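You operate a simulated robot arm through the tools that you are given. There is no shell and no other tool. Be economical: measure what you need, move in short steps, check, and stop when the job is done.

The job below is to be done with a simulated two-armed robot. You get a single attempt, and the scene is never put back.

## Task
Prove the pressure pot to at least 60 kPa, steadying it; vent it.
Fine: vent shut, pump, no more than 25 over, vent open; it ends at 0 on the blue patch. Set down upright: pressure pot.
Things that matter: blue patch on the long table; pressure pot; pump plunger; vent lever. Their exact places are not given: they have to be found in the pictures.

Only the result counts: the job must be done as asked and must still hold three seconds after the hand-in. Knocking over, shifting, dropping, spilling or breaking anything else fails it.

## Robot
Two 6-joint arms with two-finger grippers on one trunk, on a base that drives. Base frame: it is fixed to the floor where the robot stands at the start and does not move with it; the origin is under the middle of the robot, x ahead of it, y to its left, z up. Lengths are in mm, angles in degrees, forces in N, time in s.
The left shoulder is at the start at [60, 143, 900], the right one opposite. With the tool pointing down near the work surface each hand reaches from about 320 to 720 mm from the robot's upright axis, wherever it stands, measured 20 degrees to its own side. Places, roughly: blue patch on the long table [600, 0, 800]; pump plunger [600, -400, 900]; vent lever [600, -200, 1000]. Payload 2.45 kg a hand.
The TCP of each hand is the grasp point between the finger pads, 26 mm short of the fingertips. In the tool frame z runs along the fingers and y along their closing line. Largest opening 96 mm; the body of the gripper starts 69 mm behind the TCP.
Orientation is told as [roll, pitch, yaw] about the base's x, y, z axes, in that order, counted from this pose: with the fingers straight down and closing along the base's y, the tool's x points along the base's -x, its y along +y and its z along -z.

## Interface
- The arms move only by the tool arm_command. It takes "left_deltas", "right_deltas" or both (then of equal length, played together; a hand with none holds still); each is a list of rows, each a list of 6 numbers: the shift along the tool's x, y, z in units of 100 mm (1.0 is 100 mm), then the turn, a rotation vector about the tool's x, y, z in units of 120 degrees (1.0 is 120 degrees). In form: [[x, y, z, wx, wy, wz], ...]. A call has 1 to 12 rows; each row is the pose to reach, as a shift and turn from the pose commanded when the call began, along the tool's axes at that moment. "left_jaw" and "right_jaw" are, for a hand that has rows, the closure, from 0 (fully open) to 1 (shut), set as the call begins (left out, the last holds). A call with a number of a shift or a turn outside -1 to 1 is refused whole. A row lasts 0.2 s, in which the tool goes at most 50 mm and 8.6 degrees; a call with a longer step from one row to the next is refused whole, and so is a gripper value outside its range. A pose out of reach is approached as far as the arm can. The call stops where the force on the tool passes 40 N (or 10 N more than at its start, if that is more) or the arm is blocked; 0.2 s more then pass. The fingers move at their own pace and stop on an object; they squeeze with about 33 N. The grip force told is the motor's: it shows also when the fingers shut on nothing. Time passes only in rows, and 0.2 s behind the last, so rows that repeat a pose let the fingers close. The reply holds the time, the measured pose of the TCP, the force on the tool along the base axes, the opening and the grip force, in the units named above and with some noise, with the torque about the TCP (base axes, N m) and any sound that the robot's microphone picked up.
- Cameras (640 x 400 px; columns grow to the right, rows downward): "scene" is now at [127.3, -45.5, 1506.4]; the picture's right is [-0.56, -0.83, 0.00], its down [-0.62, 0.42, -0.67] and it looks along [0.55, -0.37, -0.75] (base axes); focal length 268 px, centre (320, 200). "left" rides on the left gripper at [82, -3, -98] in its tool frame; the picture's right is [0.04, 1.00, 0.00], its down [-0.73, 0.03, -0.68] and it looks along [-0.68, 0.03, 0.73] (tool axes); focal length 256 px, centre (320, 200). "right" rides on the right gripper at [82, 3, -98] in its tool frame; the picture's right is [-0.04, 1.00, 0.00], its down [-0.73, -0.03, -0.68] and it looks along [-0.68, -0.03, 0.73] (tool axes); focal length 256 px, centre (320, 200).
- camera(camera): a new picture of that camera. The clock stands still meanwhile.
- raise_lower(by): slides the trunk up (or, below 0, down) by that many mm; the arms and the scene camera ride with it, the base frame stays. It gives what a move gives, with no picture.
- steer(legs): drives the robot by 1 to 6 legs, each [ahead, turn to the left] in mm and degrees, along the robot's own axes; the way and the turn of a leg run together, so that a leg with both is an arc; at most 1500 mm and 180 degrees a leg. The arms and the cameras ride along, it lands a little off, and it stops where it bumps. It gives what a move gives.
- pan_tilt(pan, tilt): turns the head with the scene camera to pan (to the left, within 86 degrees either way) and tilt (down, from -29 to 69), counted from straight ahead of the robot. It gives what a move gives.
- point_at(camera, pixels): for up to 12 pixels [column, row] of the newest picture of that camera ("zoom" is the newest enlarged one), the place [x, y, z] in the base frame of the surface seen there, good to about 2 mm. The clock stands still meanwhile.
- close_up(camera, box): a new picture of the part [left, top, right, bottom] of that camera's present view, enlarged. The clock stands still meanwhile.
- job_done(): hands the job in; it is judged then, once.

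Keep the steps short. Do not move on a guess: measure, check each grasp and each placing, and mend mistakes. In all there are 80 turns and 62 pictures (those below and enlarged ones count). Leave the grippers open and the arms clear of the work at the hand-in unless told otherwise, and finish with a single line.

The tools are called as name(argument=value, ...) on one line, values as JSON. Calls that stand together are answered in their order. arm_command: Moves the arms, as the interface text tells. Its arguments: {"type":"object","properties":{"left_deltas":{"type":"array","items":{"type":"array","items":{"type":"number"}}},"left_jaw":{"type":"number"},"right_deltas":{"type":"array","items":{"type":"array","items":{"type":"number"}}},"right_jaw":{"type":"number"}},"required":[]} The other tools are called the same way: raise_lower (by) slides the trunk up or down; steer (legs) drives the base; pan_tilt (pan, tilt) turns the head that bears the scene camera; camera (camera) takes a picture; point_at (camera, pixels) gives the place of the surface under pixels of a picture; close_up (camera, box) takes an enlarged picture of a part of a camera's view; job_done () hands the job in.

At the start:

```text
time_s: 0.0
left_tool_pos: [370.4, 20.3, 1187.5]
left_orientation: [-0.1, 0.0, 0.1]
left_wrist_force: [0.0, -0.1, 0.9]
left_moment: [0.0, 0.01, -0.02]
left_width: 95.9
left_finger_force: 0.0
right_tool_pos: [314.8, -350.0, 1161.8]
right_orientation: [0.0, 0.0, 0.0]
right_wrist_force: [-0.5, 0.5, 0.7]
right_moment: [0.01, -0.02, 0.0]
right_width: 96.0
right_finger_force: 0.0
trunk travel left (down, up): [-525.0, 65.0]
robot x, y, heading: [0.4, 1.7, -0.1]
head pan, tilt: [-34.2, 48.3]
```

scene: 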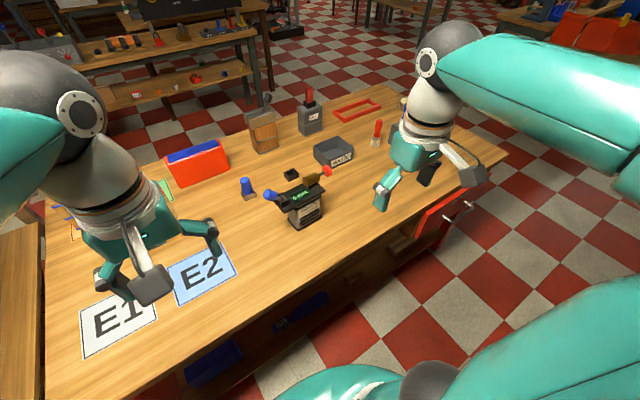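
right: 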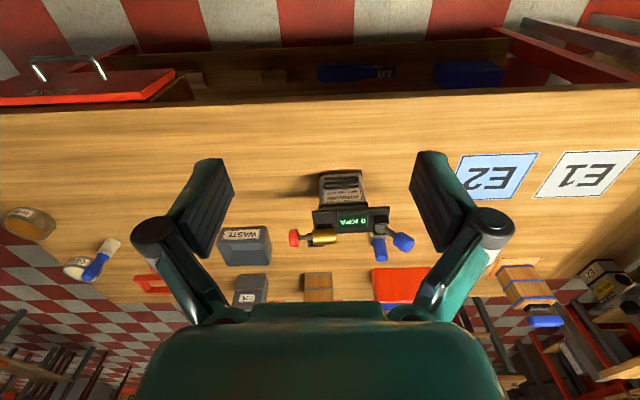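
left: 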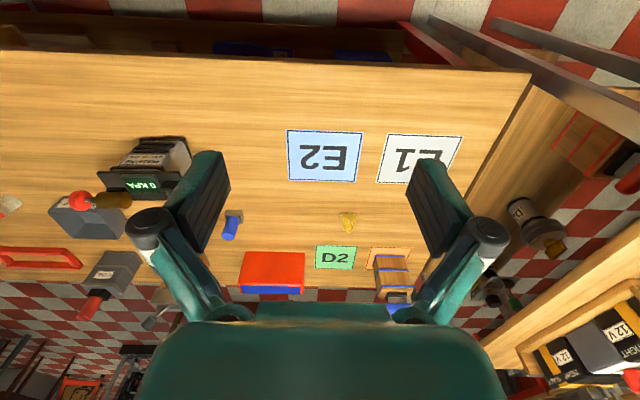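

The pot seems to be the dark device with the "0 KPA" display near scene pixel (303,208). I'll enlarge that region for a closer look.

close_up(camera="scene", box=[230, 150, 350, 240])

close_up(camera="right", box=[270, 155, 430, 275])

```text
4.44 times, centred on (290, 195) of scene
```

zoom: 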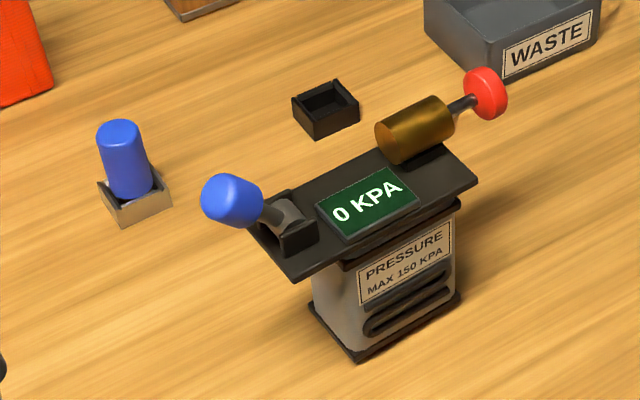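

```text
3.33 times, centred on (350, 215) of right
```

zoom: 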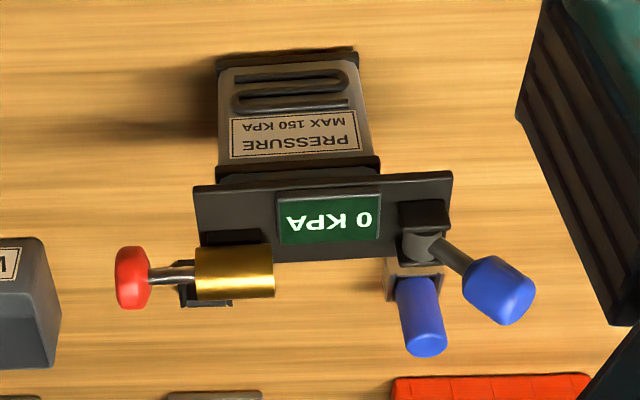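

Next I'll measure the parts in the enlarged right view: the red plunger knob, brass cylinder, blue lever, plate corners and body.

point_at(camera="zoom", pixels=[[130, 278], [205, 272], [265, 272], [422, 248], [450, 258], [500, 290], [200, 192], [447, 180], [330, 250], [228, 160], [370, 156], [222, 62]])

camera(camera="scene")

```text
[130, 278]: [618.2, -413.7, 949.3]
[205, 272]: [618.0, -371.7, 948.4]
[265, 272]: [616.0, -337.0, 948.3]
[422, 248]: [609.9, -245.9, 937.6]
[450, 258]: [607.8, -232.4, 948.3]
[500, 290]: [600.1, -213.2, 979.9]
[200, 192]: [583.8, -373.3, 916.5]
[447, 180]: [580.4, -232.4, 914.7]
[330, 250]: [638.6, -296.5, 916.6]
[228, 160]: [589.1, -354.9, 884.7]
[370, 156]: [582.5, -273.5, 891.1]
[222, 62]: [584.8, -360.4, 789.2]
```

```text
56 pictures are left
```

scene: 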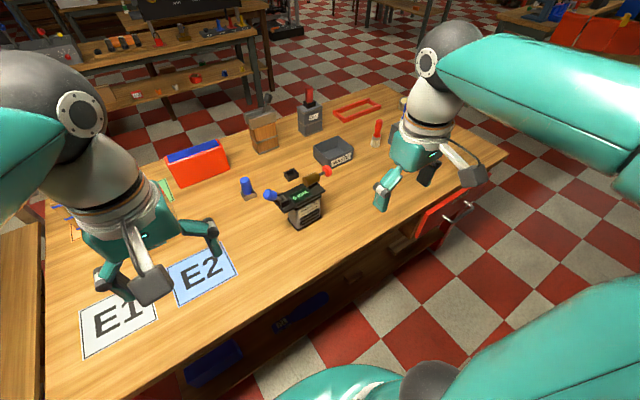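

Now I'll measure the lever, body edges, display and the E2 patch from the scene camera.

point_at(camera="scene", pixels=[[172, 266], [225, 245], [180, 305], [238, 273], [202, 270]])

close_up(camera="scene", box=[255, 160, 343, 235])

```text
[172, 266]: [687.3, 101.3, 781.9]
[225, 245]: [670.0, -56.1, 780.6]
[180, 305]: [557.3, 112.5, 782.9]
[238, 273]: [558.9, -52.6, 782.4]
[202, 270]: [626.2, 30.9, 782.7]
```

```text
5.33 times, centred on (299, 198) of scene
```

zoom: 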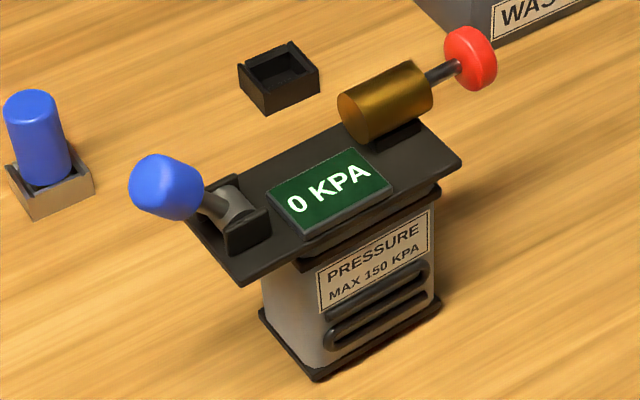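

Measure plate corners, the knob face and the lever's parts in this view.

point_at(camera="zoom", pixels=[[462, 165], [243, 282], [425, 122], [195, 225], [472, 60], [445, 72], [390, 90], [345, 105], [160, 180], [215, 207], [240, 215], [320, 375]])

close_up(camera="left", box=[50, 120, 210, 220])

```text
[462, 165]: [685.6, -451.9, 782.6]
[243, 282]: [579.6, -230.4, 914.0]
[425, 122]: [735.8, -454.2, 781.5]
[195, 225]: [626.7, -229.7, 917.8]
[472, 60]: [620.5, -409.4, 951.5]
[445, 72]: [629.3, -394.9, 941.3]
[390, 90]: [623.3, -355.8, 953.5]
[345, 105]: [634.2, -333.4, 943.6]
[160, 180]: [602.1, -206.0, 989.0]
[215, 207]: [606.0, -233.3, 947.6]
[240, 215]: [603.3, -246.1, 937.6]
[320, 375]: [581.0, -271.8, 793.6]
```

```text
4.00 times, centred on (130, 170) of left
```

zoom: 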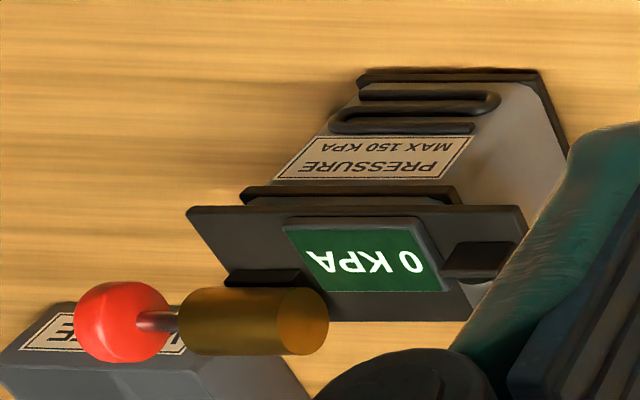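

Measure body depth from the left zoom, then nearby obstacles (blue peg stand, black tray) in the scene picture.

point_at(camera="zoom", pixels=[[545, 85], [550, 150], [480, 180], [525, 215], [460, 315], [300, 315], [260, 275], [320, 320], [90, 320], [480, 255]])

point_at(camera="scene", pixels=[[245, 185], [250, 198], [291, 175], [335, 152], [200, 165], [222, 175], [320, 160]])

```text
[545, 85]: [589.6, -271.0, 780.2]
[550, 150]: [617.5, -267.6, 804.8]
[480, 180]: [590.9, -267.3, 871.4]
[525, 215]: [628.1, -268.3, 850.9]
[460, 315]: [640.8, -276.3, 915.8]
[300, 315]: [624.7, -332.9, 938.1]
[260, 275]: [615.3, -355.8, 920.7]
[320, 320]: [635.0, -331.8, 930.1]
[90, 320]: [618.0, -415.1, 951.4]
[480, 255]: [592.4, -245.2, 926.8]
```

```text
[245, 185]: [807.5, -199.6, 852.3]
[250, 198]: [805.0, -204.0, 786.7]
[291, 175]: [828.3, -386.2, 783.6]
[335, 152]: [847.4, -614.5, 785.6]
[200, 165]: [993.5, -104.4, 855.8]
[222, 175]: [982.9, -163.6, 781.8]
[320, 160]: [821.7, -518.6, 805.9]
```

The pot is mapped: body x≈583–640, y≈−360…−268; plate at z≈915; plunger knob (618,−415,945), pushed along +y; lever tip (602,−206,985). 

The plan is for the left hand to take the body from its +y side, with fingers pointing −y and closing along x. The right hand then works the lever and plunger. I'll start by turning the left hand.

arm_command(left_deltas=[[-0.06, 0, 0.07, 0.0409, 0.0409, -0.0409], [-0.12, 0, 0.14, 0.0818, 0.0818, -0.0818], [-0.18, 0, 0.21, 0.1227, 0.1227, -0.1227], [-0.24, 0, 0.28, 0.1636, 0.1636, -0.1636], [-0.3, 0, 0.35, 0.2045, 0.2045, -0.2045], [-0.36, 0, 0.42, 0.2454, 0.2454, -0.2454], [-0.42, 0, 0.49, 0.2863, 0.2863, -0.2863], [-0.48, 0, 0.56, 0.3272, 0.3272, -0.3272], [-0.54, 0, 0.63, 0.3681, 0.3681, -0.3681], [-0.6, 0, 0.7, 0.409, 0.409, -0.409], [-0.66, 0, 0.77, 0.4499, 0.4499, -0.4499], [-0.72, 0, 0.84, 0.4908, 0.4908, -0.4908]], left_jaw=0)

```text
time_s: 2.6
left_tool_pos: [443.5, 20.4, 1104.2]
left_orientation: [-40.3, 75.5, 39.4]
left_wrist_force: [-0.3, 0.8, 0.3]
left_moment: [0.01, -0.02, 0.02]
left_width: 95.7
left_finger_force: 0.1
right_tool_pos: [314.3, -349.3, 1163.8]
right_orientation: [0.1, 0.0, 0.0]
right_wrist_force: [0.2, -0.4, -0.1]
right_moment: [0.0, -0.03, 0.01]
right_width: 96.2
right_finger_force: 0.0
trunk travel left (down, up): [-525.0, 65.0]
robot x, y, heading: [0.9, -0.1, 0.1]
head pan, tilt: [-34.2, 48.3]
```

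That went well. I'll finish the last 18° in place.

arm_command(left_deltas=[[0, 0, 0, 0.029, 0.029, -0.029], [0, 0, 0, 0.058, 0.058, -0.058], [0, 0, 0, 0.0866, 0.0866, -0.0866]])

```text
time_s: 3.4
left_tool_pos: [444.3, 19.2, 1103.8]
left_orientation: [167.1, 89.8, -102.8]
left_wrist_force: [0.7, 0.2, 0.2]
left_moment: [-0.01, 0.02, 0.0]
left_width: 96.3
left_finger_force: 0.1
right_tool_pos: [313.6, -349.5, 1163.0]
right_orientation: [-0.1, 0.0, 0.0]
right_wrist_force: [0.6, -0.4, 1.0]
right_moment: [0.02, 0.0, -0.02]
right_width: 96.3
right_finger_force: 0.0
trunk travel left (down, up): [-525.0, 65.0]
robot x, y, heading: [0.1, 2.6, 0.1]
head pan, tilt: [-34.2, 48.3]
```

The orientation is right: tool x is up, y is −x, z is −y. Now I'll move the left hand toward the pre-grasp in stages.

arm_command(left_deltas=[[-0.25, -0.25, 0.1], [-0.5, -0.5, 0.2], [-0.75, -0.75, 0.3], [-1.0, -1.0, 0.4]])

```text
refused: a row must be a list of 6 entries
```

arm_command(left_deltas=[[-0.25, -0.25, 0.1, 0, 0, 0], [-0.5, -0.5, 0.2, 0, 0, 0], [-0.75, -0.75, 0.3, 0, 0, 0], [-1.0, -1.0, 0.4, 0, 0, 0]])

```text
time_s: 4.4
left_tool_pos: [544.2, -20.6, 1005.3]
left_orientation: [165.8, 89.8, -104.0]
left_wrist_force: [0.3, 0.3, -0.3]
left_moment: [-0.02, 0.0, -0.03]
left_width: 95.9
left_finger_force: 0.0
right_tool_pos: [314.8, -350.1, 1161.0]
right_orientation: [0.0, 0.1, 0.0]
right_wrist_force: [-0.2, 0.2, -0.2]
right_moment: [0.01, 0.01, 0.07]
right_width: 96.1
right_finger_force: 0.1
trunk travel left (down, up): [-525.0, 65.0]
robot x, y, heading: [2.1, 0.2, 0.2]
head pan, tilt: [-34.2, 48.3]
```

arm_command(left_deltas=[[-0.33, -0.22, 0.25, 0, 0, 0], [-0.66, -0.45, 0.5, 0, 0, 0], [-1.0, -0.68, 0.8, 0, 0, 0]])

arm_command(left_deltas=[[-0.25, 0, 0.1, 0, 0, 0], [-0.5, 0, 0.3, 0, 0, 0]])

camera(camera="left")

camera(camera="scene")

```text
refused: row 3 steps farther than a row can; nothing moved
```

```text
time_s: 5.0
left_tool_pos: [542.9, -52.0, 954.3]
left_orientation: [-164.0, 89.9, -73.9]
left_wrist_force: [0.4, -0.6, -0.3]
left_moment: [-0.02, -0.02, -0.02]
left_width: 96.0
left_finger_force: 0.1
right_tool_pos: [313.4, -350.5, 1161.5]
right_orientation: [0.0, 0.0, 0.0]
right_wrist_force: [0.3, 0.2, 1.1]
right_moment: [0.04, 0.02, -0.01]
right_width: 96.1
right_finger_force: 0.0
trunk travel left (down, up): [-525.0, 65.0]
robot x, y, heading: [0.2, 0.2, -0.0]
head pan, tilt: [-34.2, 48.3]
```

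```text
53 pictures are left
```

left: 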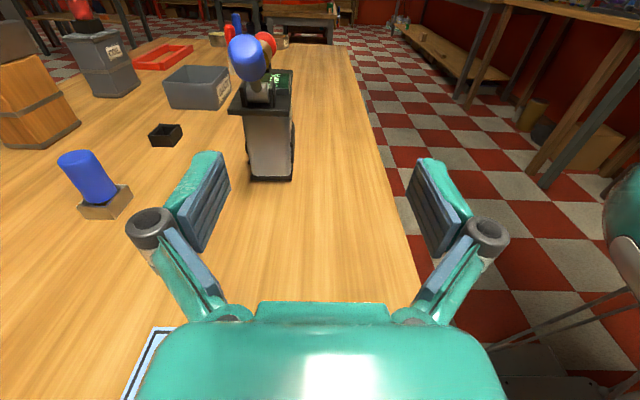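

```text
52 pictures are left
```

scene: 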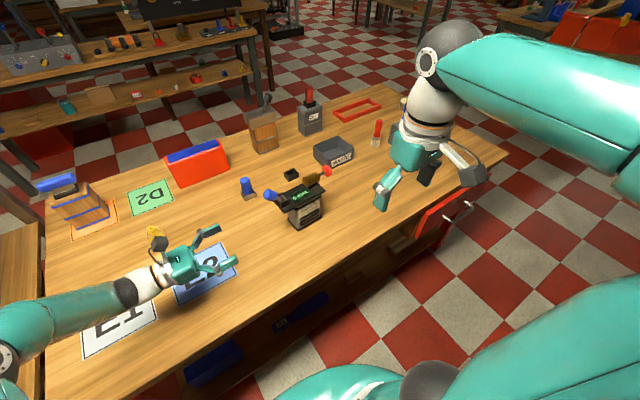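

The pot shows well in the left view around (265,115). I'll enlarge it and measure.

close_up(camera="left", box=[210, 20, 338, 200])

```text
2.22 times, centred on (274, 110) of left
```

zoom: 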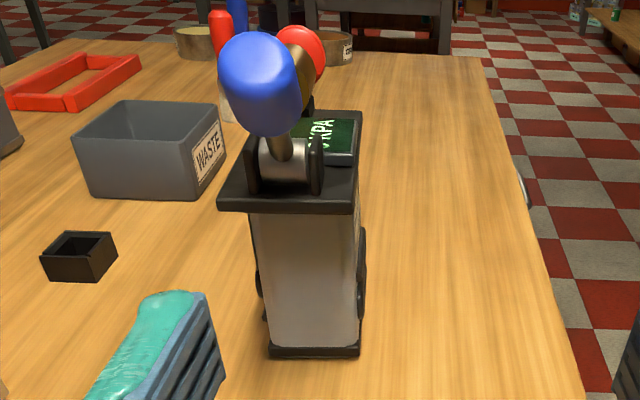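

point_at(camera="zoom", pixels=[[258, 240], [352, 240], [268, 335], [352, 335], [362, 270], [260, 290], [222, 205], [352, 207], [275, 355], [357, 352], [285, 158], [262, 85]])

```text
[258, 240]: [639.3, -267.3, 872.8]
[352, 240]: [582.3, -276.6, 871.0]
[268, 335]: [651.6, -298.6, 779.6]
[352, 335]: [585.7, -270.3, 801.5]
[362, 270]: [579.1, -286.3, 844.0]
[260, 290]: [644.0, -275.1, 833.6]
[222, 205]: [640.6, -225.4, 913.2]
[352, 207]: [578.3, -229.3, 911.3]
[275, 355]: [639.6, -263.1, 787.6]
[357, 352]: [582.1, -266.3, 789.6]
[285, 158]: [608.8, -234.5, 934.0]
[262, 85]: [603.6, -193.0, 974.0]
```

The body spans x 583–639 and its near face is at y≈−267. I'll lower to z≈864, in line with x≈611, while staying short of the pot.

arm_command(left_deltas=[[-0.23, -0.17, 0.1, 0, 0, 0], [-0.46, -0.34, 0.25, 0, 0, 0], [-0.69, -0.51, 0.4, 0, 0, 0], [-0.91, -0.68, 0.6, 0, 0, 0]])

camera(camera="left")

```text
time_s: 6.0
left_tool_pos: [611.9, -111.9, 862.5]
left_orientation: [-172.6, 89.9, -82.5]
left_wrist_force: [0.4, 0.1, -0.2]
left_moment: [-0.01, -0.02, -0.02]
left_width: 95.8
left_finger_force: 0.0
right_tool_pos: [313.3, -351.2, 1161.6]
right_orientation: [0.0, 0.1, 0.0]
right_wrist_force: [0.7, -0.6, -0.2]
right_moment: [0.01, 0.02, 0.0]
right_width: 95.9
right_finger_force: 0.1
trunk travel left (down, up): [-525.0, 65.0]
robot x, y, heading: [2.3, 2.3, -0.1]
head pan, tilt: [-34.2, 48.3]
```

```text
50 pictures are left
```

left: 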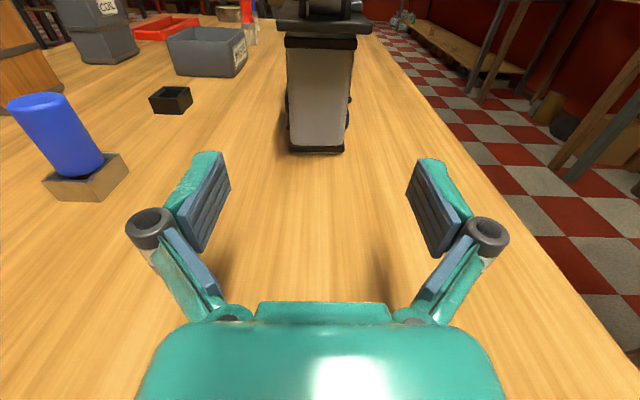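

The alignment is good. The left camera's bracket could run into the vent lever overhang, so I'll look at the hand from the scene camera first.

close_up(camera="scene", box=[140, 140, 350, 270])

```text
3.05 times, centred on (245, 205) of scene
```

zoom: 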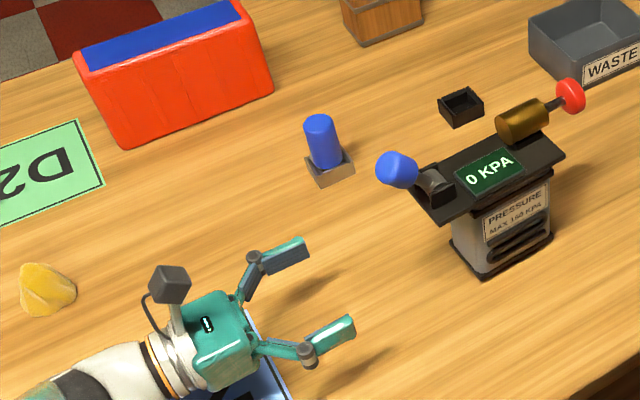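

point_at(camera="zoom", pixels=[[168, 270], [185, 275], [158, 288], [183, 297], [375, 165], [410, 172], [395, 185], [398, 152]])

```text
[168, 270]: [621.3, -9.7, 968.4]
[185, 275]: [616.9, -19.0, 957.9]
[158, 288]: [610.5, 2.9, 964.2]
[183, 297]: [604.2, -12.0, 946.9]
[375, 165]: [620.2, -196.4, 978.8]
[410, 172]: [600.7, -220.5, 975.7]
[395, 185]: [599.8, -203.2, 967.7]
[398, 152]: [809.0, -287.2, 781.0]
```

The camera box top is about 105 mm above the TCP, which is close to the lever knob. I'll tilt the fingers up 7° and stop at y≈−280 to stay clear. First comes the tilt with a partial approach.

arm_command(left_deltas=[[0, 0, 0.2, 0, 0.03, 0], [-0.02, 0, 0.4, 0, 0.0583, 0], [-0.02, 0, 0.7, 0, 0.0583, 0], [-0.02, 0, 0.9, 0, 0.0583, 0]])

close_up(camera="scene", box=[180, 140, 350, 250])

camera(camera="left")

```text
time_s: 7.0
left_tool_pos: [611.2, -201.9, 861.2]
left_orientation: [-179.8, 82.9, -89.8]
left_wrist_force: [0.5, -1.0, 0.2]
left_moment: [0.0, -0.04, 0.02]
left_width: 95.9
left_finger_force: 0.0
right_tool_pos: [313.5, -350.2, 1162.4]
right_orientation: [-0.1, 0.1, 0.1]
right_wrist_force: [0.1, 0.0, -0.1]
right_moment: [0.0, -0.03, -0.01]
right_width: 96.0
right_finger_force: 0.1
trunk travel left (down, up): [-525.0, 65.0]
robot x, y, heading: [-5.3, -3.9, 0.2]
head pan, tilt: [-34.2, 48.3]
```

```text
3.64 times, centred on (265, 195) of scene
```

zoom: 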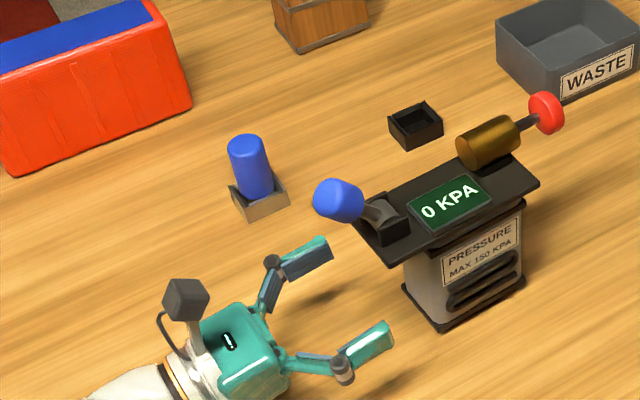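

```text
47 pictures are left
```

left: 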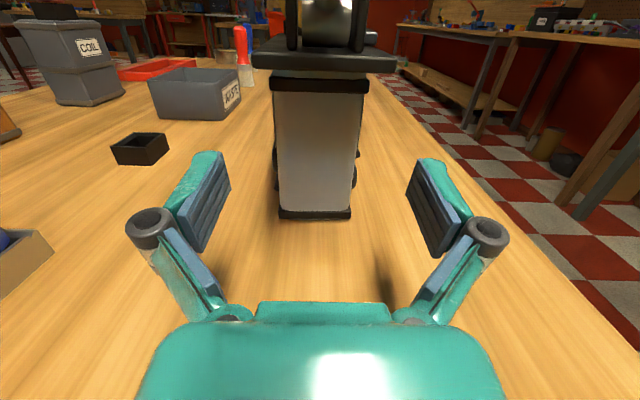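

The way is clear on both sides. Advancing 78 mm in −y to put the fingers around the body.

arm_command(left_deltas=[[-0.03, 0, 0.25, 0, 0, 0], [-0.06, 0, 0.5, 0, 0, 0], [-0.095, 0, 0.774, 0, 0, 0]])

close_up(camera="scene", box=[215, 140, 350, 240])

camera(camera="left")

```text
time_s: 7.8
left_tool_pos: [595.7, -269.2, 867.3]
left_orientation: [179.4, 82.8, -90.5]
left_wrist_force: [1.4, -0.9, 0.1]
left_moment: [-0.02, -0.02, -0.01]
left_width: 96.1
left_finger_force: 0.0
left hand out of reach, approached as far as the arm can: row 2, 3
right_tool_pos: [314.0, -350.2, 1161.8]
right_orientation: [0.0, 0.0, -0.1]
right_wrist_force: [1.4, -0.3, 0.7]
right_moment: [-0.02, -0.01, 0.03]
right_width: 96.0
right_finger_force: 0.1
trunk travel left (down, up): [-525.0, 65.0]
robot x, y, heading: [1.0, 1.4, -0.4]
head pan, tilt: [-34.2, 48.3]
```

```text
4.00 times, centred on (282, 190) of scene
```

zoom: 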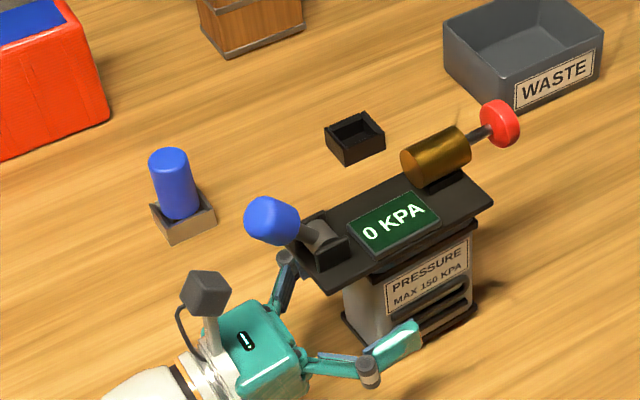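

```text
45 pictures are left
```

left: 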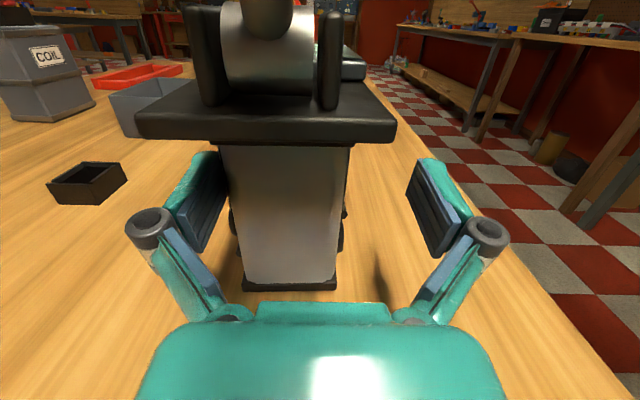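

The left arm ran out of reach: it stopped at x 596 and the back finger is near the pot. I'll back out along the same line and then drive the base closer. Measuring the table's front edge too.

arm_command(left_deltas=[[0.04, 0, -0.3, 0, 0, 0], [0.07, 0, -0.55, 0, 0, 0], [0.095, 0, -0.774, 0, 0, 0]])

camera(camera="scene")

point_at(camera="scene", pixels=[[280, 318], [350, 265], [400, 228], [250, 345], [290, 340], [330, 300], [300, 350]])

```text
time_s: 8.6
left_tool_pos: [594.0, -190.8, 866.9]
left_orientation: [-179.4, 82.8, -89.4]
left_wrist_force: [0.6, 1.3, 0.8]
left_moment: [-0.01, 0.01, 0.0]
left_width: 96.3
left_finger_force: 0.1
right_tool_pos: [314.6, -350.4, 1163.1]
right_orientation: [0.0, 0.0, 0.1]
right_wrist_force: [0.0, -0.3, 0.5]
right_moment: [0.0, -0.01, -0.03]
right_width: 96.1
right_finger_force: 0.0
trunk travel left (down, up): [-525.0, 65.0]
robot x, y, heading: [1.1, -1.8, 0.0]
head pan, tilt: [-34.2, 48.3]
```

```text
44 pictures are left
```

scene: 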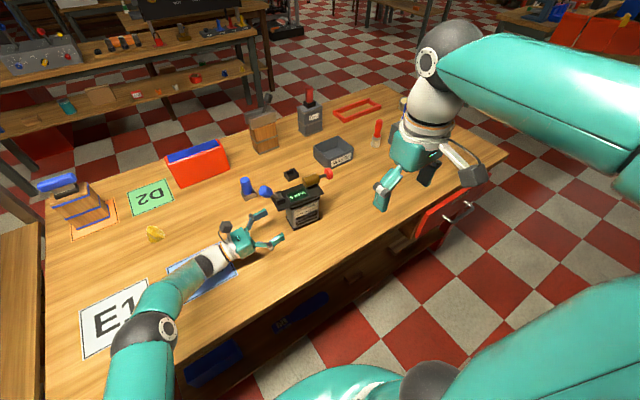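

```text
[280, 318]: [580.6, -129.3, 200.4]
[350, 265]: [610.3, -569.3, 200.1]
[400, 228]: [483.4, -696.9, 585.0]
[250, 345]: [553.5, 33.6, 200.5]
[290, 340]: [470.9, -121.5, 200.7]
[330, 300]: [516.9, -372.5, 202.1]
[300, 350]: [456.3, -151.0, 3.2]
```

The table edge is at x≈465. Driving 80 mm ahead; the left hand has swept room, since the nearest obstacle is at x≥780.

steer(legs=[[80, 0]])

camera(camera="left")

```text
time_s: 9.7
left_tool_pos: [677.4, -193.2, 866.0]
left_orientation: [179.3, 82.9, -90.6]
left_wrist_force: [0.3, 0.8, -0.4]
left_moment: [0.01, 0.01, -0.05]
left_width: 96.1
left_finger_force: 0.1
right_tool_pos: [396.8, -350.7, 1161.8]
right_orientation: [-0.1, 0.1, 0.0]
right_wrist_force: [0.1, 1.2, 0.8]
right_moment: [0.02, 0.03, 0.0]
right_width: 96.1
right_finger_force: 0.1
trunk travel left (down, up): [-525.0, 65.0]
robot x, y, heading: [83.7, 1.3, -0.1]
head pan, tilt: [-34.2, 48.3]
```

```text
43 pictures are left
```

left: 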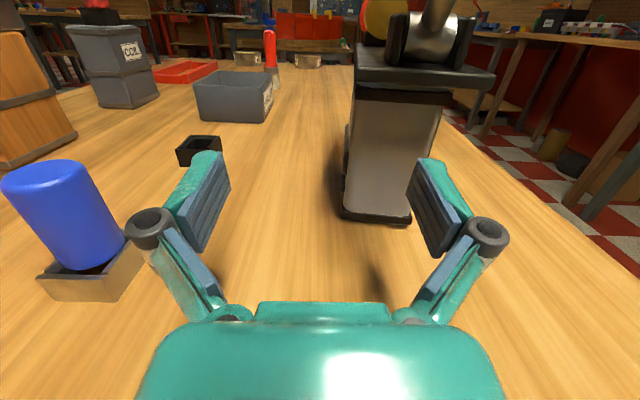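

Shifting 66 mm in −x and 5 mm down, while staying at y −193.

arm_command(left_deltas=[[-0.02, 0.33, 0, 0, 0, 0], [-0.05, 0.66, 0, 0, 0, 0]])

camera(camera="left")

```text
time_s: 10.3
left_tool_pos: [607.2, -192.8, 862.9]
left_orientation: [-179.6, 82.9, -89.8]
left_wrist_force: [-0.6, 0.9, -0.6]
left_moment: [0.0, 0.03, 0.02]
left_width: 96.3
left_finger_force: 0.1
right_tool_pos: [393.9, -348.9, 1163.0]
right_orientation: [0.0, 0.0, 0.0]
right_wrist_force: [0.4, -0.5, -1.0]
right_moment: [0.01, 0.01, 0.0]
right_width: 95.9
right_finger_force: 0.1
trunk travel left (down, up): [-525.0, 65.0]
robot x, y, heading: [81.8, 3.4, -0.0]
head pan, tilt: [-34.2, 48.3]
```

```text
42 pictures are left
```

left: 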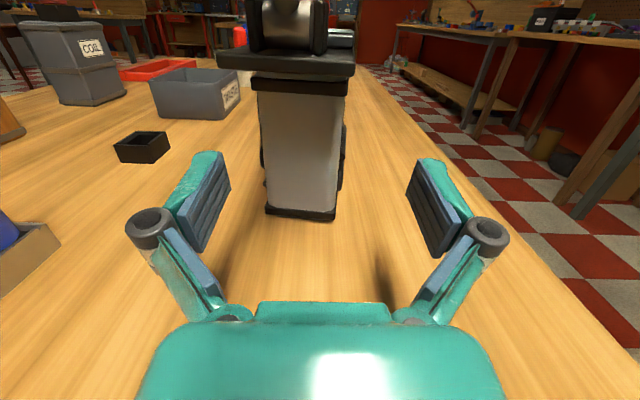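

Pot centre is at column ~302 against the jaw centre at ~318, so I'll add +6 mm in x while advancing 87 mm.

arm_command(left_deltas=[[-0.03, -0.06, 0.22, 0, 0, 0], [-0.06, -0.06, 0.44, 0, 0, 0], [-0.09, -0.06, 0.65, 0, 0, 0], [-0.12, -0.06, 0.864, 0, 0, 0]])

camera(camera="left")

close_up(camera="scene", box=[215, 160, 350, 260])

```text
time_s: 11.3
left_tool_pos: [614.3, -280.5, 861.5]
left_orientation: [179.9, 82.9, -90.0]
left_wrist_force: [0.0, 0.1, -0.9]
left_moment: [0.0, 0.03, 0.0]
left_width: 95.8
left_finger_force: 0.1
right_tool_pos: [393.7, -349.9, 1162.5]
right_orientation: [0.1, 0.1, -0.1]
right_wrist_force: [0.4, 0.4, -0.5]
right_moment: [0.01, 0.05, -0.01]
right_width: 96.5
right_finger_force: 0.0
trunk travel left (down, up): [-525.0, 65.0]
robot x, y, heading: [81.0, 1.3, -0.2]
head pan, tilt: [-34.2, 48.3]
```

```text
41 pictures are left
```

left: 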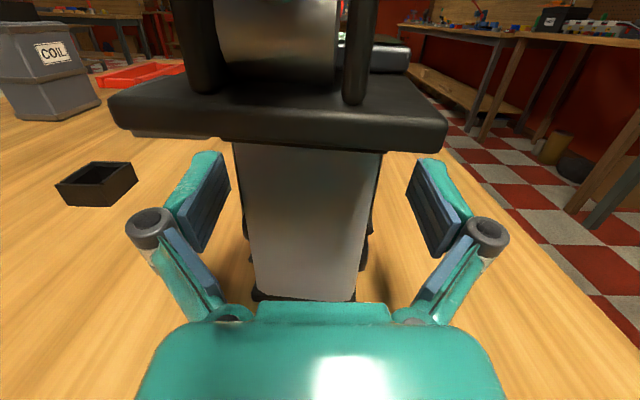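

```text
4.00 times, centred on (282, 210) of scene
```

zoom: 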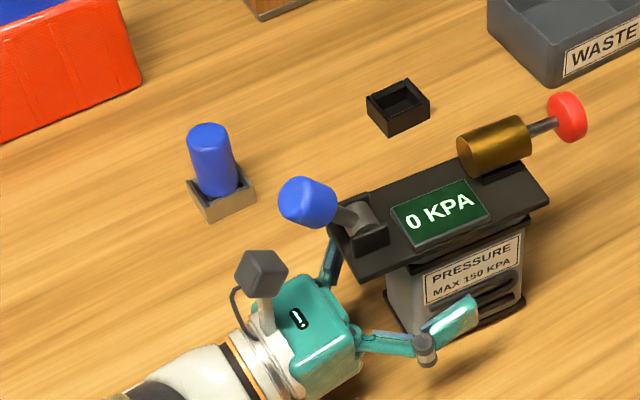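

Well placed, and the camera is clear of the lever. Closing the left gripper on the body.

arm_command(left_deltas=[[0, -0.01, 0, 0, 0, 0], [0, -0.01, 0, 0, 0, 0], [0, -0.01, 0, 0, 0, 0], [0, -0.01, 0, 0, 0, 0]], left_jaw=1)

camera(camera="left")

close_up(camera="scene", box=[215, 160, 350, 260])

```text
time_s: 12.3
left_tool_pos: [615.8, -280.3, 862.2]
left_orientation: [-179.8, 82.8, -89.8]
left_wrist_force: [0.1, -0.6, 0.8]
left_moment: [-0.24, 0.13, -0.01]
left_width: 60.6
left_finger_force: 32.4
right_tool_pos: [394.3, -350.5, 1162.5]
right_orientation: [-0.1, 0.0, 0.0]
right_wrist_force: [0.0, -0.6, -0.2]
right_moment: [0.02, 0.02, 0.02]
right_width: 95.9
right_finger_force: 0.1
trunk travel left (down, up): [-525.0, 65.0]
robot x, y, heading: [80.8, 2.4, -0.4]
head pan, tilt: [-34.2, 48.3]
```

```text
39 pictures are left
```

left: 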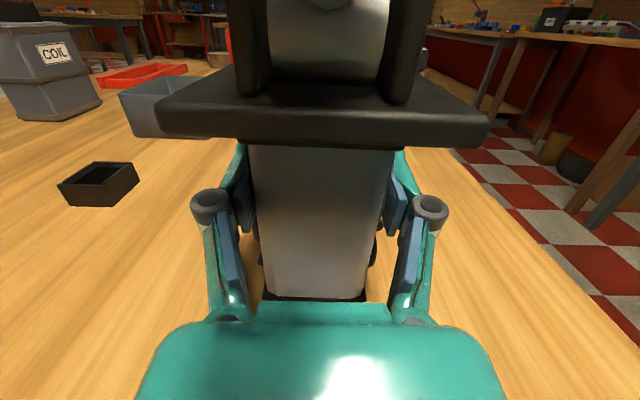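

```text
4.00 times, centred on (282, 210) of scene
```

zoom: 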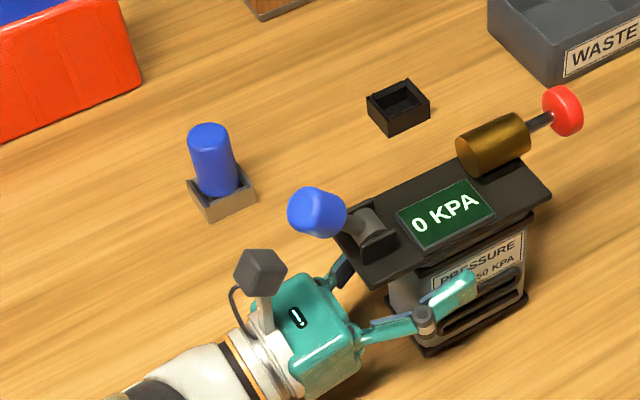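

Gripped: width 60.6 mm, 32 N. Re-measuring knob, lever and display now.

point_at(camera="zoom", pixels=[[563, 110], [570, 100], [555, 120], [540, 122], [505, 135], [470, 150], [315, 212], [335, 200], [300, 205], [370, 235]])

close_up(camera="right", box=[200, 80, 440, 230])

```text
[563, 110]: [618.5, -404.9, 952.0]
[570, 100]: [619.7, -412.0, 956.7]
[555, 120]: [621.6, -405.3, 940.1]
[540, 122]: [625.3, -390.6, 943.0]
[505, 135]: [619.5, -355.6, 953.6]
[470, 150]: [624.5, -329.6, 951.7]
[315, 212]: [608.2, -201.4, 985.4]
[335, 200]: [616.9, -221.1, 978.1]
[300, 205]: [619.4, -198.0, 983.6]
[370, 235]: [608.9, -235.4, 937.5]
```

```text
2.67 times, centred on (320, 155) of right
```

zoom: 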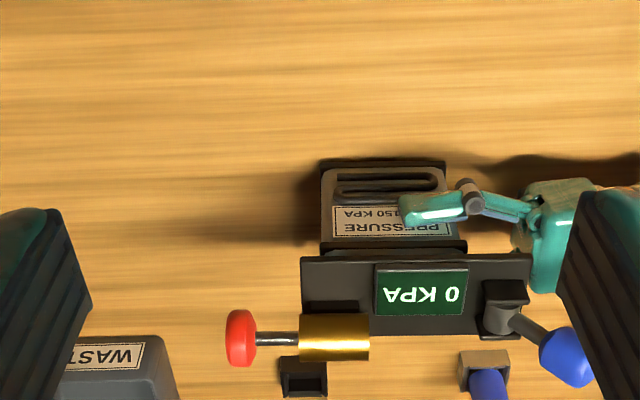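

point_at(camera="zoom", pixels=[[230, 338], [242, 338], [253, 338], [275, 338], [302, 338], [365, 338], [242, 315], [242, 362], [570, 355], [515, 322], [500, 315]])

```text
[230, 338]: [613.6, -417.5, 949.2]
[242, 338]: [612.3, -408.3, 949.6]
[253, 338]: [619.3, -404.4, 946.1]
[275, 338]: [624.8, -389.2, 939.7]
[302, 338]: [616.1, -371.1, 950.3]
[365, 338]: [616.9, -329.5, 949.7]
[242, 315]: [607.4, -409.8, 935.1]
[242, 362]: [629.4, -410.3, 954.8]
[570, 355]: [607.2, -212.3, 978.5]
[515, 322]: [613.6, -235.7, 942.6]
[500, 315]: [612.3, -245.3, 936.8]
```

The knob centre is about (623,−410,940), outer face y≈−419, with roughly 30 mm of stroke. Moving the right hand, fingers shut and pointing down, to beside the knob at about (622,−445). First half, up high:

arm_command(right_deltas=[[-0.3, -0.2, 0, 0, 0, 0], [-0.6, -0.4, 0, 0, 0, 0], [-0.8, -0.7, 0.2, 0, 0, 0], [-1.0, -0.98, 0.4, 0, 0, 0]], right_jaw=1)

arm_command(right_deltas=[[-0.4, 0, 0.2, 0, 0, 0], [-0.75, 0, 0.5, 0, 0, 0], [-1.0, 0, 0.8, 0, 0, 0]])

arm_command(right_deltas=[[-0.28, 0, 0.0, 0, 0, 0], [-0.28, 0, 0.3, 0, 0, 0]])

camera(camera="right")

camera(camera="scene")

```text
time_s: 13.3
left_tool_pos: [616.2, -280.0, 862.3]
left_orientation: [-179.9, 82.9, -89.7]
left_wrist_force: [0.6, -1.1, 1.2]
left_moment: [-0.46, 0.11, 0.14]
left_width: 60.8
left_finger_force: 33.2
right_tool_pos: [494.2, -448.4, 1122.1]
right_orientation: [-0.1, 0.0, 0.0]
right_wrist_force: [-0.5, 0.7, 0.1]
right_moment: [-0.01, -0.01, -0.01]
right_width: 0.0
right_finger_force: 28.6
trunk travel left (down, up): [-525.0, 65.0]
robot x, y, heading: [83.1, 0.3, -0.1]
head pan, tilt: [-34.2, 48.3]
```

```text
time_s: 14.1
left_tool_pos: [617.0, -279.2, 863.4]
left_orientation: [-179.8, 83.0, -89.8]
left_wrist_force: [1.1, -1.8, 0.4]
left_moment: [-0.39, 0.05, 0.14]
left_width: 60.9
left_finger_force: 32.8
right_tool_pos: [594.8, -449.3, 1042.3]
right_orientation: [0.0, 0.0, 0.0]
right_wrist_force: [0.1, 0.3, 1.3]
right_moment: [-0.01, 0.0, -0.04]
right_width: 0.1
right_finger_force: 28.7
trunk travel left (down, up): [-525.0, 65.0]
robot x, y, heading: [82.6, 0.6, -0.1]
head pan, tilt: [-34.2, 48.3]
```

```text
time_s: 14.7
left_tool_pos: [616.4, -279.1, 861.5]
left_orientation: [-180.0, 82.8, -90.0]
left_wrist_force: [0.3, -2.1, 1.6]
left_moment: [-0.47, 0.12, 0.12]
left_width: 60.8
left_finger_force: 32.3
right_tool_pos: [623.5, -448.1, 1012.9]
right_orientation: [0.0, 0.1, 0.0]
right_wrist_force: [0.0, -0.5, 0.9]
right_moment: [-0.01, 0.01, -0.01]
right_width: 0.1
right_finger_force: 28.8
trunk travel left (down, up): [-525.0, 65.0]
robot x, y, heading: [82.0, 1.9, 0.0]
head pan, tilt: [-34.2, 48.3]
```

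```text
36 pictures are left
```

right: 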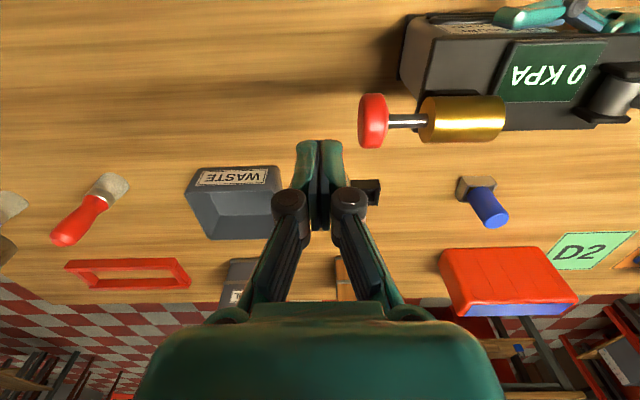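

```text
35 pictures are left
```

scene: 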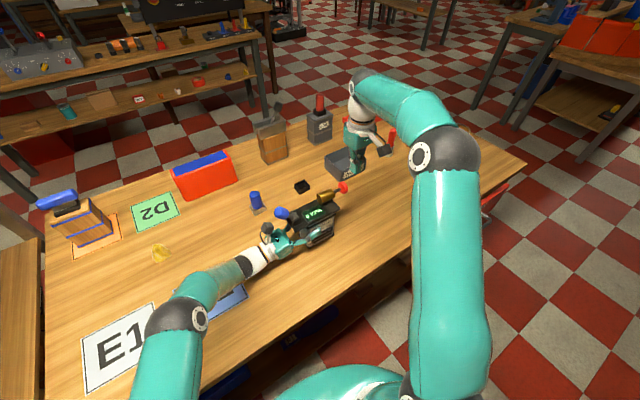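

Fingers are shut and the way down is free. Lowering 68 mm to z≈945, beside the knob.

arm_command(right_deltas=[[0, 0, 0.35, 0, 0, 0], [0, 0, 0.68, 0, 0, 0]])

camera(camera="right")

```text
time_s: 15.3
left_tool_pos: [616.2, -280.2, 861.4]
left_orientation: [-179.9, 82.9, -89.8]
left_wrist_force: [1.9, -0.7, 1.9]
left_moment: [-0.41, 0.08, 0.06]
left_width: 60.6
left_finger_force: 33.6
right_tool_pos: [622.2, -450.2, 942.9]
right_orientation: [0.1, 0.1, 0.1]
right_wrist_force: [-0.8, 0.4, 0.9]
right_moment: [0.03, 0.0, 0.04]
right_width: 0.1
right_finger_force: 28.7
trunk travel left (down, up): [-525.0, 65.0]
robot x, y, heading: [81.7, 0.3, -0.3]
head pan, tilt: [-34.2, 48.3]
```

```text
34 pictures are left
```

right: 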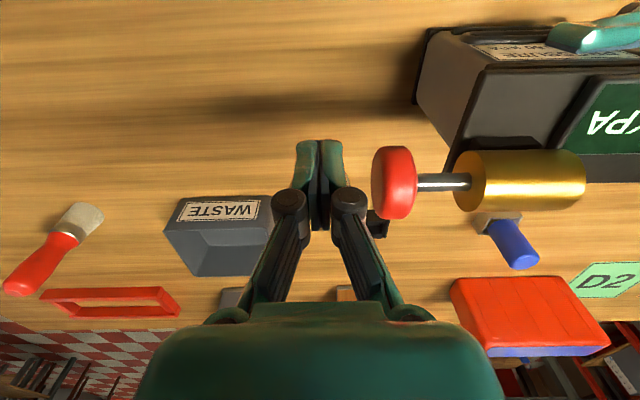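

Fingers are level with the knob. First push: +y up to 42 mm, about 20 mm of stroke, reading forces.

arm_command(right_deltas=[[0, 0.12, 0, 0, 0, 0], [0, 0.2, 0, 0, 0, 0], [0, 0.26, 0, 0, 0, 0], [0, 0.32, 0, 0, 0, 0], [0, 0.38, 0, 0, 0, 0], [0, 0.42, 0, 0, 0, 0]])

close_up(camera="scene", box=[250, 160, 385, 260])

```text
time_s: 16.7
left_tool_pos: [615.1, -278.3, 862.3]
left_orientation: [-179.9, 82.8, -89.9]
left_wrist_force: [-2.7, 13.0, 3.2]
left_moment: [-0.92, 0.11, -0.15]
left_width: 60.6
left_finger_force: 32.9
right_tool_pos: [621.2, -408.5, 945.8]
right_orientation: [-0.2, -0.1, -0.1]
right_wrist_force: [2.5, -14.6, 1.7]
right_moment: [0.19, 0.01, -0.02]
right_width: 0.0
right_finger_force: 28.8
trunk travel left (down, up): [-525.0, 65.0]
robot x, y, heading: [80.1, 0.8, -0.1]
head pan, tilt: [-34.2, 48.3]
```

```text
4.00 times, centred on (318, 210) of scene
```

zoom: 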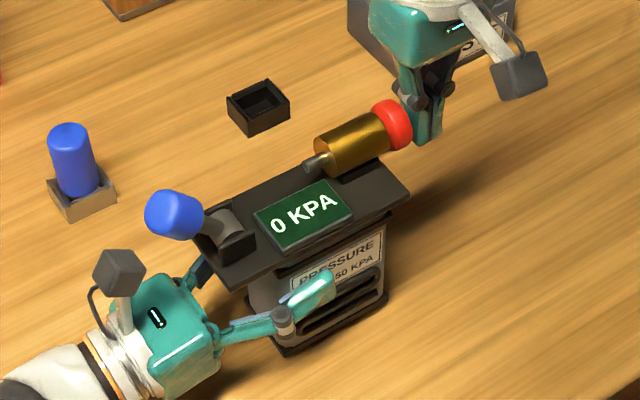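

The plunger moved in at 14 N with the display still at 0, so the vent is probably open. I'll finish the stroke to be sure, then retract.

arm_command(right_deltas=[[0, 0.06, 0, 0, 0, 0], [0, 0.12, 0, 0, 0, 0]])

arm_command(right_deltas=[[0, -0.2, 0, 0, 0, 0], [0, -0.54, 0, 0, 0, 0]])

close_up(camera="scene", box=[250, 160, 385, 260])

```text
time_s: 17.3
left_tool_pos: [615.4, -279.3, 862.8]
left_orientation: [-179.6, 82.9, -89.4]
left_wrist_force: [0.0, 22.2, 5.3]
left_moment: [-0.44, 0.33, -0.07]
left_width: 60.9
left_finger_force: 33.0
right_tool_pos: [622.1, -395.9, 948.2]
right_orientation: [-0.4, -0.2, 0.0]
right_wrist_force: [1.4, -25.1, 18.3]
right_moment: [0.74, 0.0, 0.01]
right_width: 0.1
right_finger_force: 28.6
trunk travel left (down, up): [-525.0, 65.0]
robot x, y, heading: [80.2, 2.8, 0.2]
head pan, tilt: [-34.2, 48.3]
```

```text
time_s: 17.9
left_tool_pos: [615.1, -280.5, 862.4]
left_orientation: [-178.8, 82.9, -88.9]
left_wrist_force: [2.4, -3.3, 6.7]
left_moment: [0.09, -0.08, -0.03]
left_width: 60.8
left_finger_force: 32.7
right_tool_pos: [622.8, -447.7, 944.7]
right_orientation: [0.1, 0.3, 0.1]
right_wrist_force: [-0.4, -0.6, -0.6]
right_moment: [-0.03, 0.01, -0.01]
right_width: 0.0
right_finger_force: 29.0
trunk travel left (down, up): [-525.0, 65.0]
robot x, y, heading: [80.5, 2.6, 0.0]
head pan, tilt: [-34.2, 48.3]
```

```text
4.00 times, centred on (318, 210) of scene
```

zoom: 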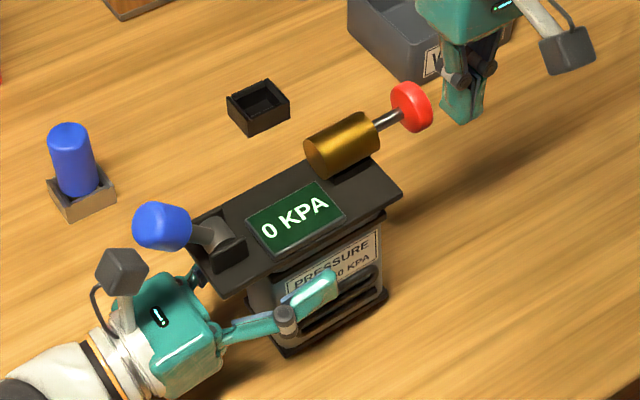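

The plunger springs back with the display still at 0, so the vent is open with the lever leaning toward +y. I'll swing the lever to −y to shut it. Before that, raise the right hand and carry it over to the +y side of the lever knob.

arm_command(right_deltas=[[0, 0, -0.45, 0, 0, 0], [0, 0, -0.9, 0, 0, 0], [0, 0.3, -1.0, 0, 0, 0], [0.05, 0.7, -1.0, 0, 0, 0], [0.1, 1.0, -1.0, 0, 0, 0]])

arm_command(right_deltas=[[0, 0.4, -0.25, 0, 0, 0], [0, 0.8, -0.45, 0, 0, 0], [0.05, 1.0, -0.5, 0, 0, 0]])

arm_command(right_deltas=[[0, 0.45, 0, 0, 0, 0], [0, 0.9, 0, 0, 0, 0], [0, 1.0, 0, 0, 0, 0]])

camera(camera="right")

camera(camera="scene")

```text
time_s: 19.1
left_tool_pos: [616.1, -278.1, 863.3]
left_orientation: [-179.5, 82.8, -89.5]
left_wrist_force: [-2.2, 0.5, 11.8]
left_moment: [0.4, -0.08, -0.01]
left_width: 60.5
left_finger_force: 33.1
right_tool_pos: [612.0, -346.7, 1045.8]
right_orientation: [0.0, 0.0, -0.1]
right_wrist_force: [0.3, 0.7, -0.9]
right_moment: [-0.01, -0.06, 0.03]
right_width: 0.3
right_finger_force: 28.9
trunk travel left (down, up): [-525.0, 65.0]
robot x, y, heading: [79.4, 0.2, -0.1]
head pan, tilt: [-34.2, 48.3]
```

```text
time_s: 19.9
left_tool_pos: [614.5, -278.3, 861.5]
left_orientation: [-179.8, 82.8, -89.6]
left_wrist_force: [-2.6, 0.0, 10.2]
left_moment: [0.37, -0.01, 0.15]
left_width: 60.7
left_finger_force: 32.4
right_tool_pos: [606.8, -249.0, 1096.5]
right_orientation: [0.1, -0.1, 0.0]
right_wrist_force: [0.3, 0.2, -0.4]
right_moment: [-0.02, 0.01, -0.02]
right_width: 0.1
right_finger_force: 28.9
trunk travel left (down, up): [-525.0, 65.0]
robot x, y, heading: [81.7, 3.5, 0.0]
head pan, tilt: [-34.2, 48.3]
```

```text
time_s: 20.7
left_tool_pos: [616.1, -279.1, 862.4]
left_orientation: [-179.8, 82.8, -89.7]
left_wrist_force: [-1.5, 0.4, 7.1]
left_moment: [0.38, 0.05, 0.1]
left_width: 60.7
left_finger_force: 33.1
right_tool_pos: [606.1, -147.2, 1095.5]
right_orientation: [0.0, 0.0, -0.1]
right_wrist_force: [-0.4, -0.3, 0.0]
right_moment: [-0.02, 0.0, -0.01]
right_width: 0.0
right_finger_force: 28.4
trunk travel left (down, up): [-525.0, 65.0]
robot x, y, heading: [78.9, 4.5, 0.0]
head pan, tilt: [-34.2, 48.3]
```

```text
31 pictures are left
```

right: 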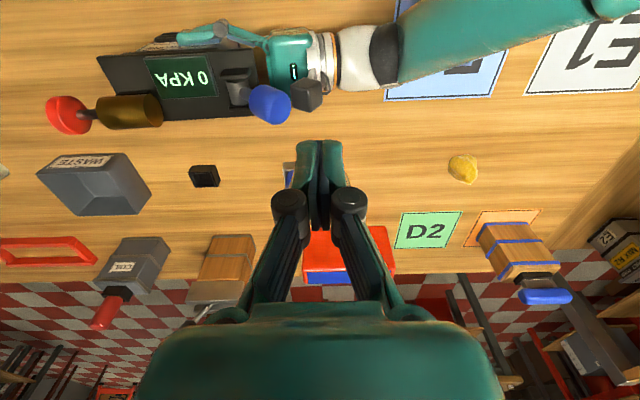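

```text
30 pictures are left
```

scene: 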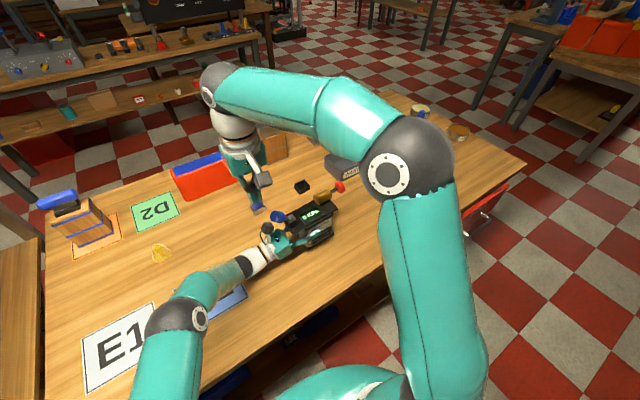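

The lever knob is at right-view (268,103) and the left camera box at (307,95), quite close together. Enlarging to measure.

close_up(camera="right", box=[40, 10, 360, 160])

```text
2.00 times, centred on (200, 85) of right
```

zoom: 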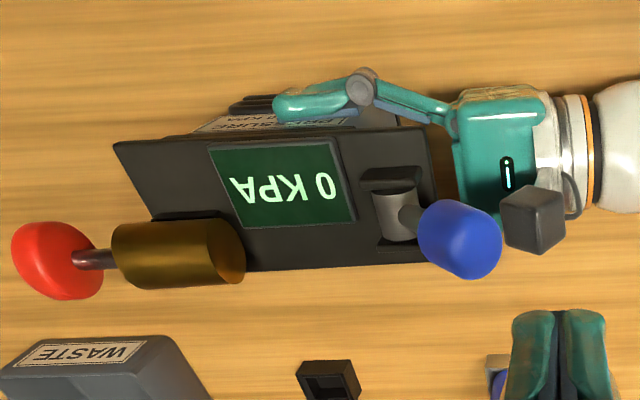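

point_at(camera="zoom", pixels=[[115, 142], [430, 130], [430, 260], [445, 240], [490, 245], [470, 205], [515, 195], [560, 200], [515, 235], [50, 260], [390, 212]])

```text
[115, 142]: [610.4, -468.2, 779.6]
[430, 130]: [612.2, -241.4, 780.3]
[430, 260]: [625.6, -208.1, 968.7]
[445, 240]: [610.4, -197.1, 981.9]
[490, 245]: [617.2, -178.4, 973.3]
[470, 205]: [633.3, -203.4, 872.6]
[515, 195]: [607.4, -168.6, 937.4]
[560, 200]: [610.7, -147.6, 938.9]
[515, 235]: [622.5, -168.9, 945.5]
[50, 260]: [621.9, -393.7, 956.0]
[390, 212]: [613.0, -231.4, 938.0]
```

Lever knob spans y≈−215…−178 at z≈978, and the left camera box top is ≈950. I'll lower the shut fingers to TCP z≈993 (tips at 967), just beyond the knob.

arm_command(right_deltas=[[-0.03, 0.03, 0.4, 0, 0, 0], [-0.06, 0.03, 0.75, 0, 0, 0], [-0.06, 0.03, 1.0, 0, 0, 0]])

camera(camera="right")

```text
time_s: 21.5
left_tool_pos: [615.2, -279.3, 862.2]
left_orientation: [-179.8, 82.9, -89.8]
left_wrist_force: [-1.2, 1.4, 5.9]
left_moment: [0.39, 0.04, 0.02]
left_width: 60.7
left_finger_force: 33.6
right_tool_pos: [612.3, -144.6, 994.0]
right_orientation: [-0.1, 0.0, 0.0]
right_wrist_force: [0.2, 0.2, -0.4]
right_moment: [0.01, -0.01, 0.0]
right_width: 0.0
right_finger_force: 28.5
trunk travel left (down, up): [-525.0, 65.0]
robot x, y, heading: [81.3, 1.5, 0.0]
head pan, tilt: [-34.2, 48.3]
```

```text
28 pictures are left
```

right: 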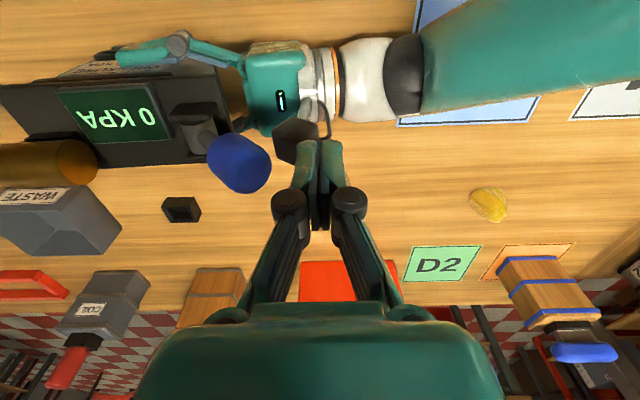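

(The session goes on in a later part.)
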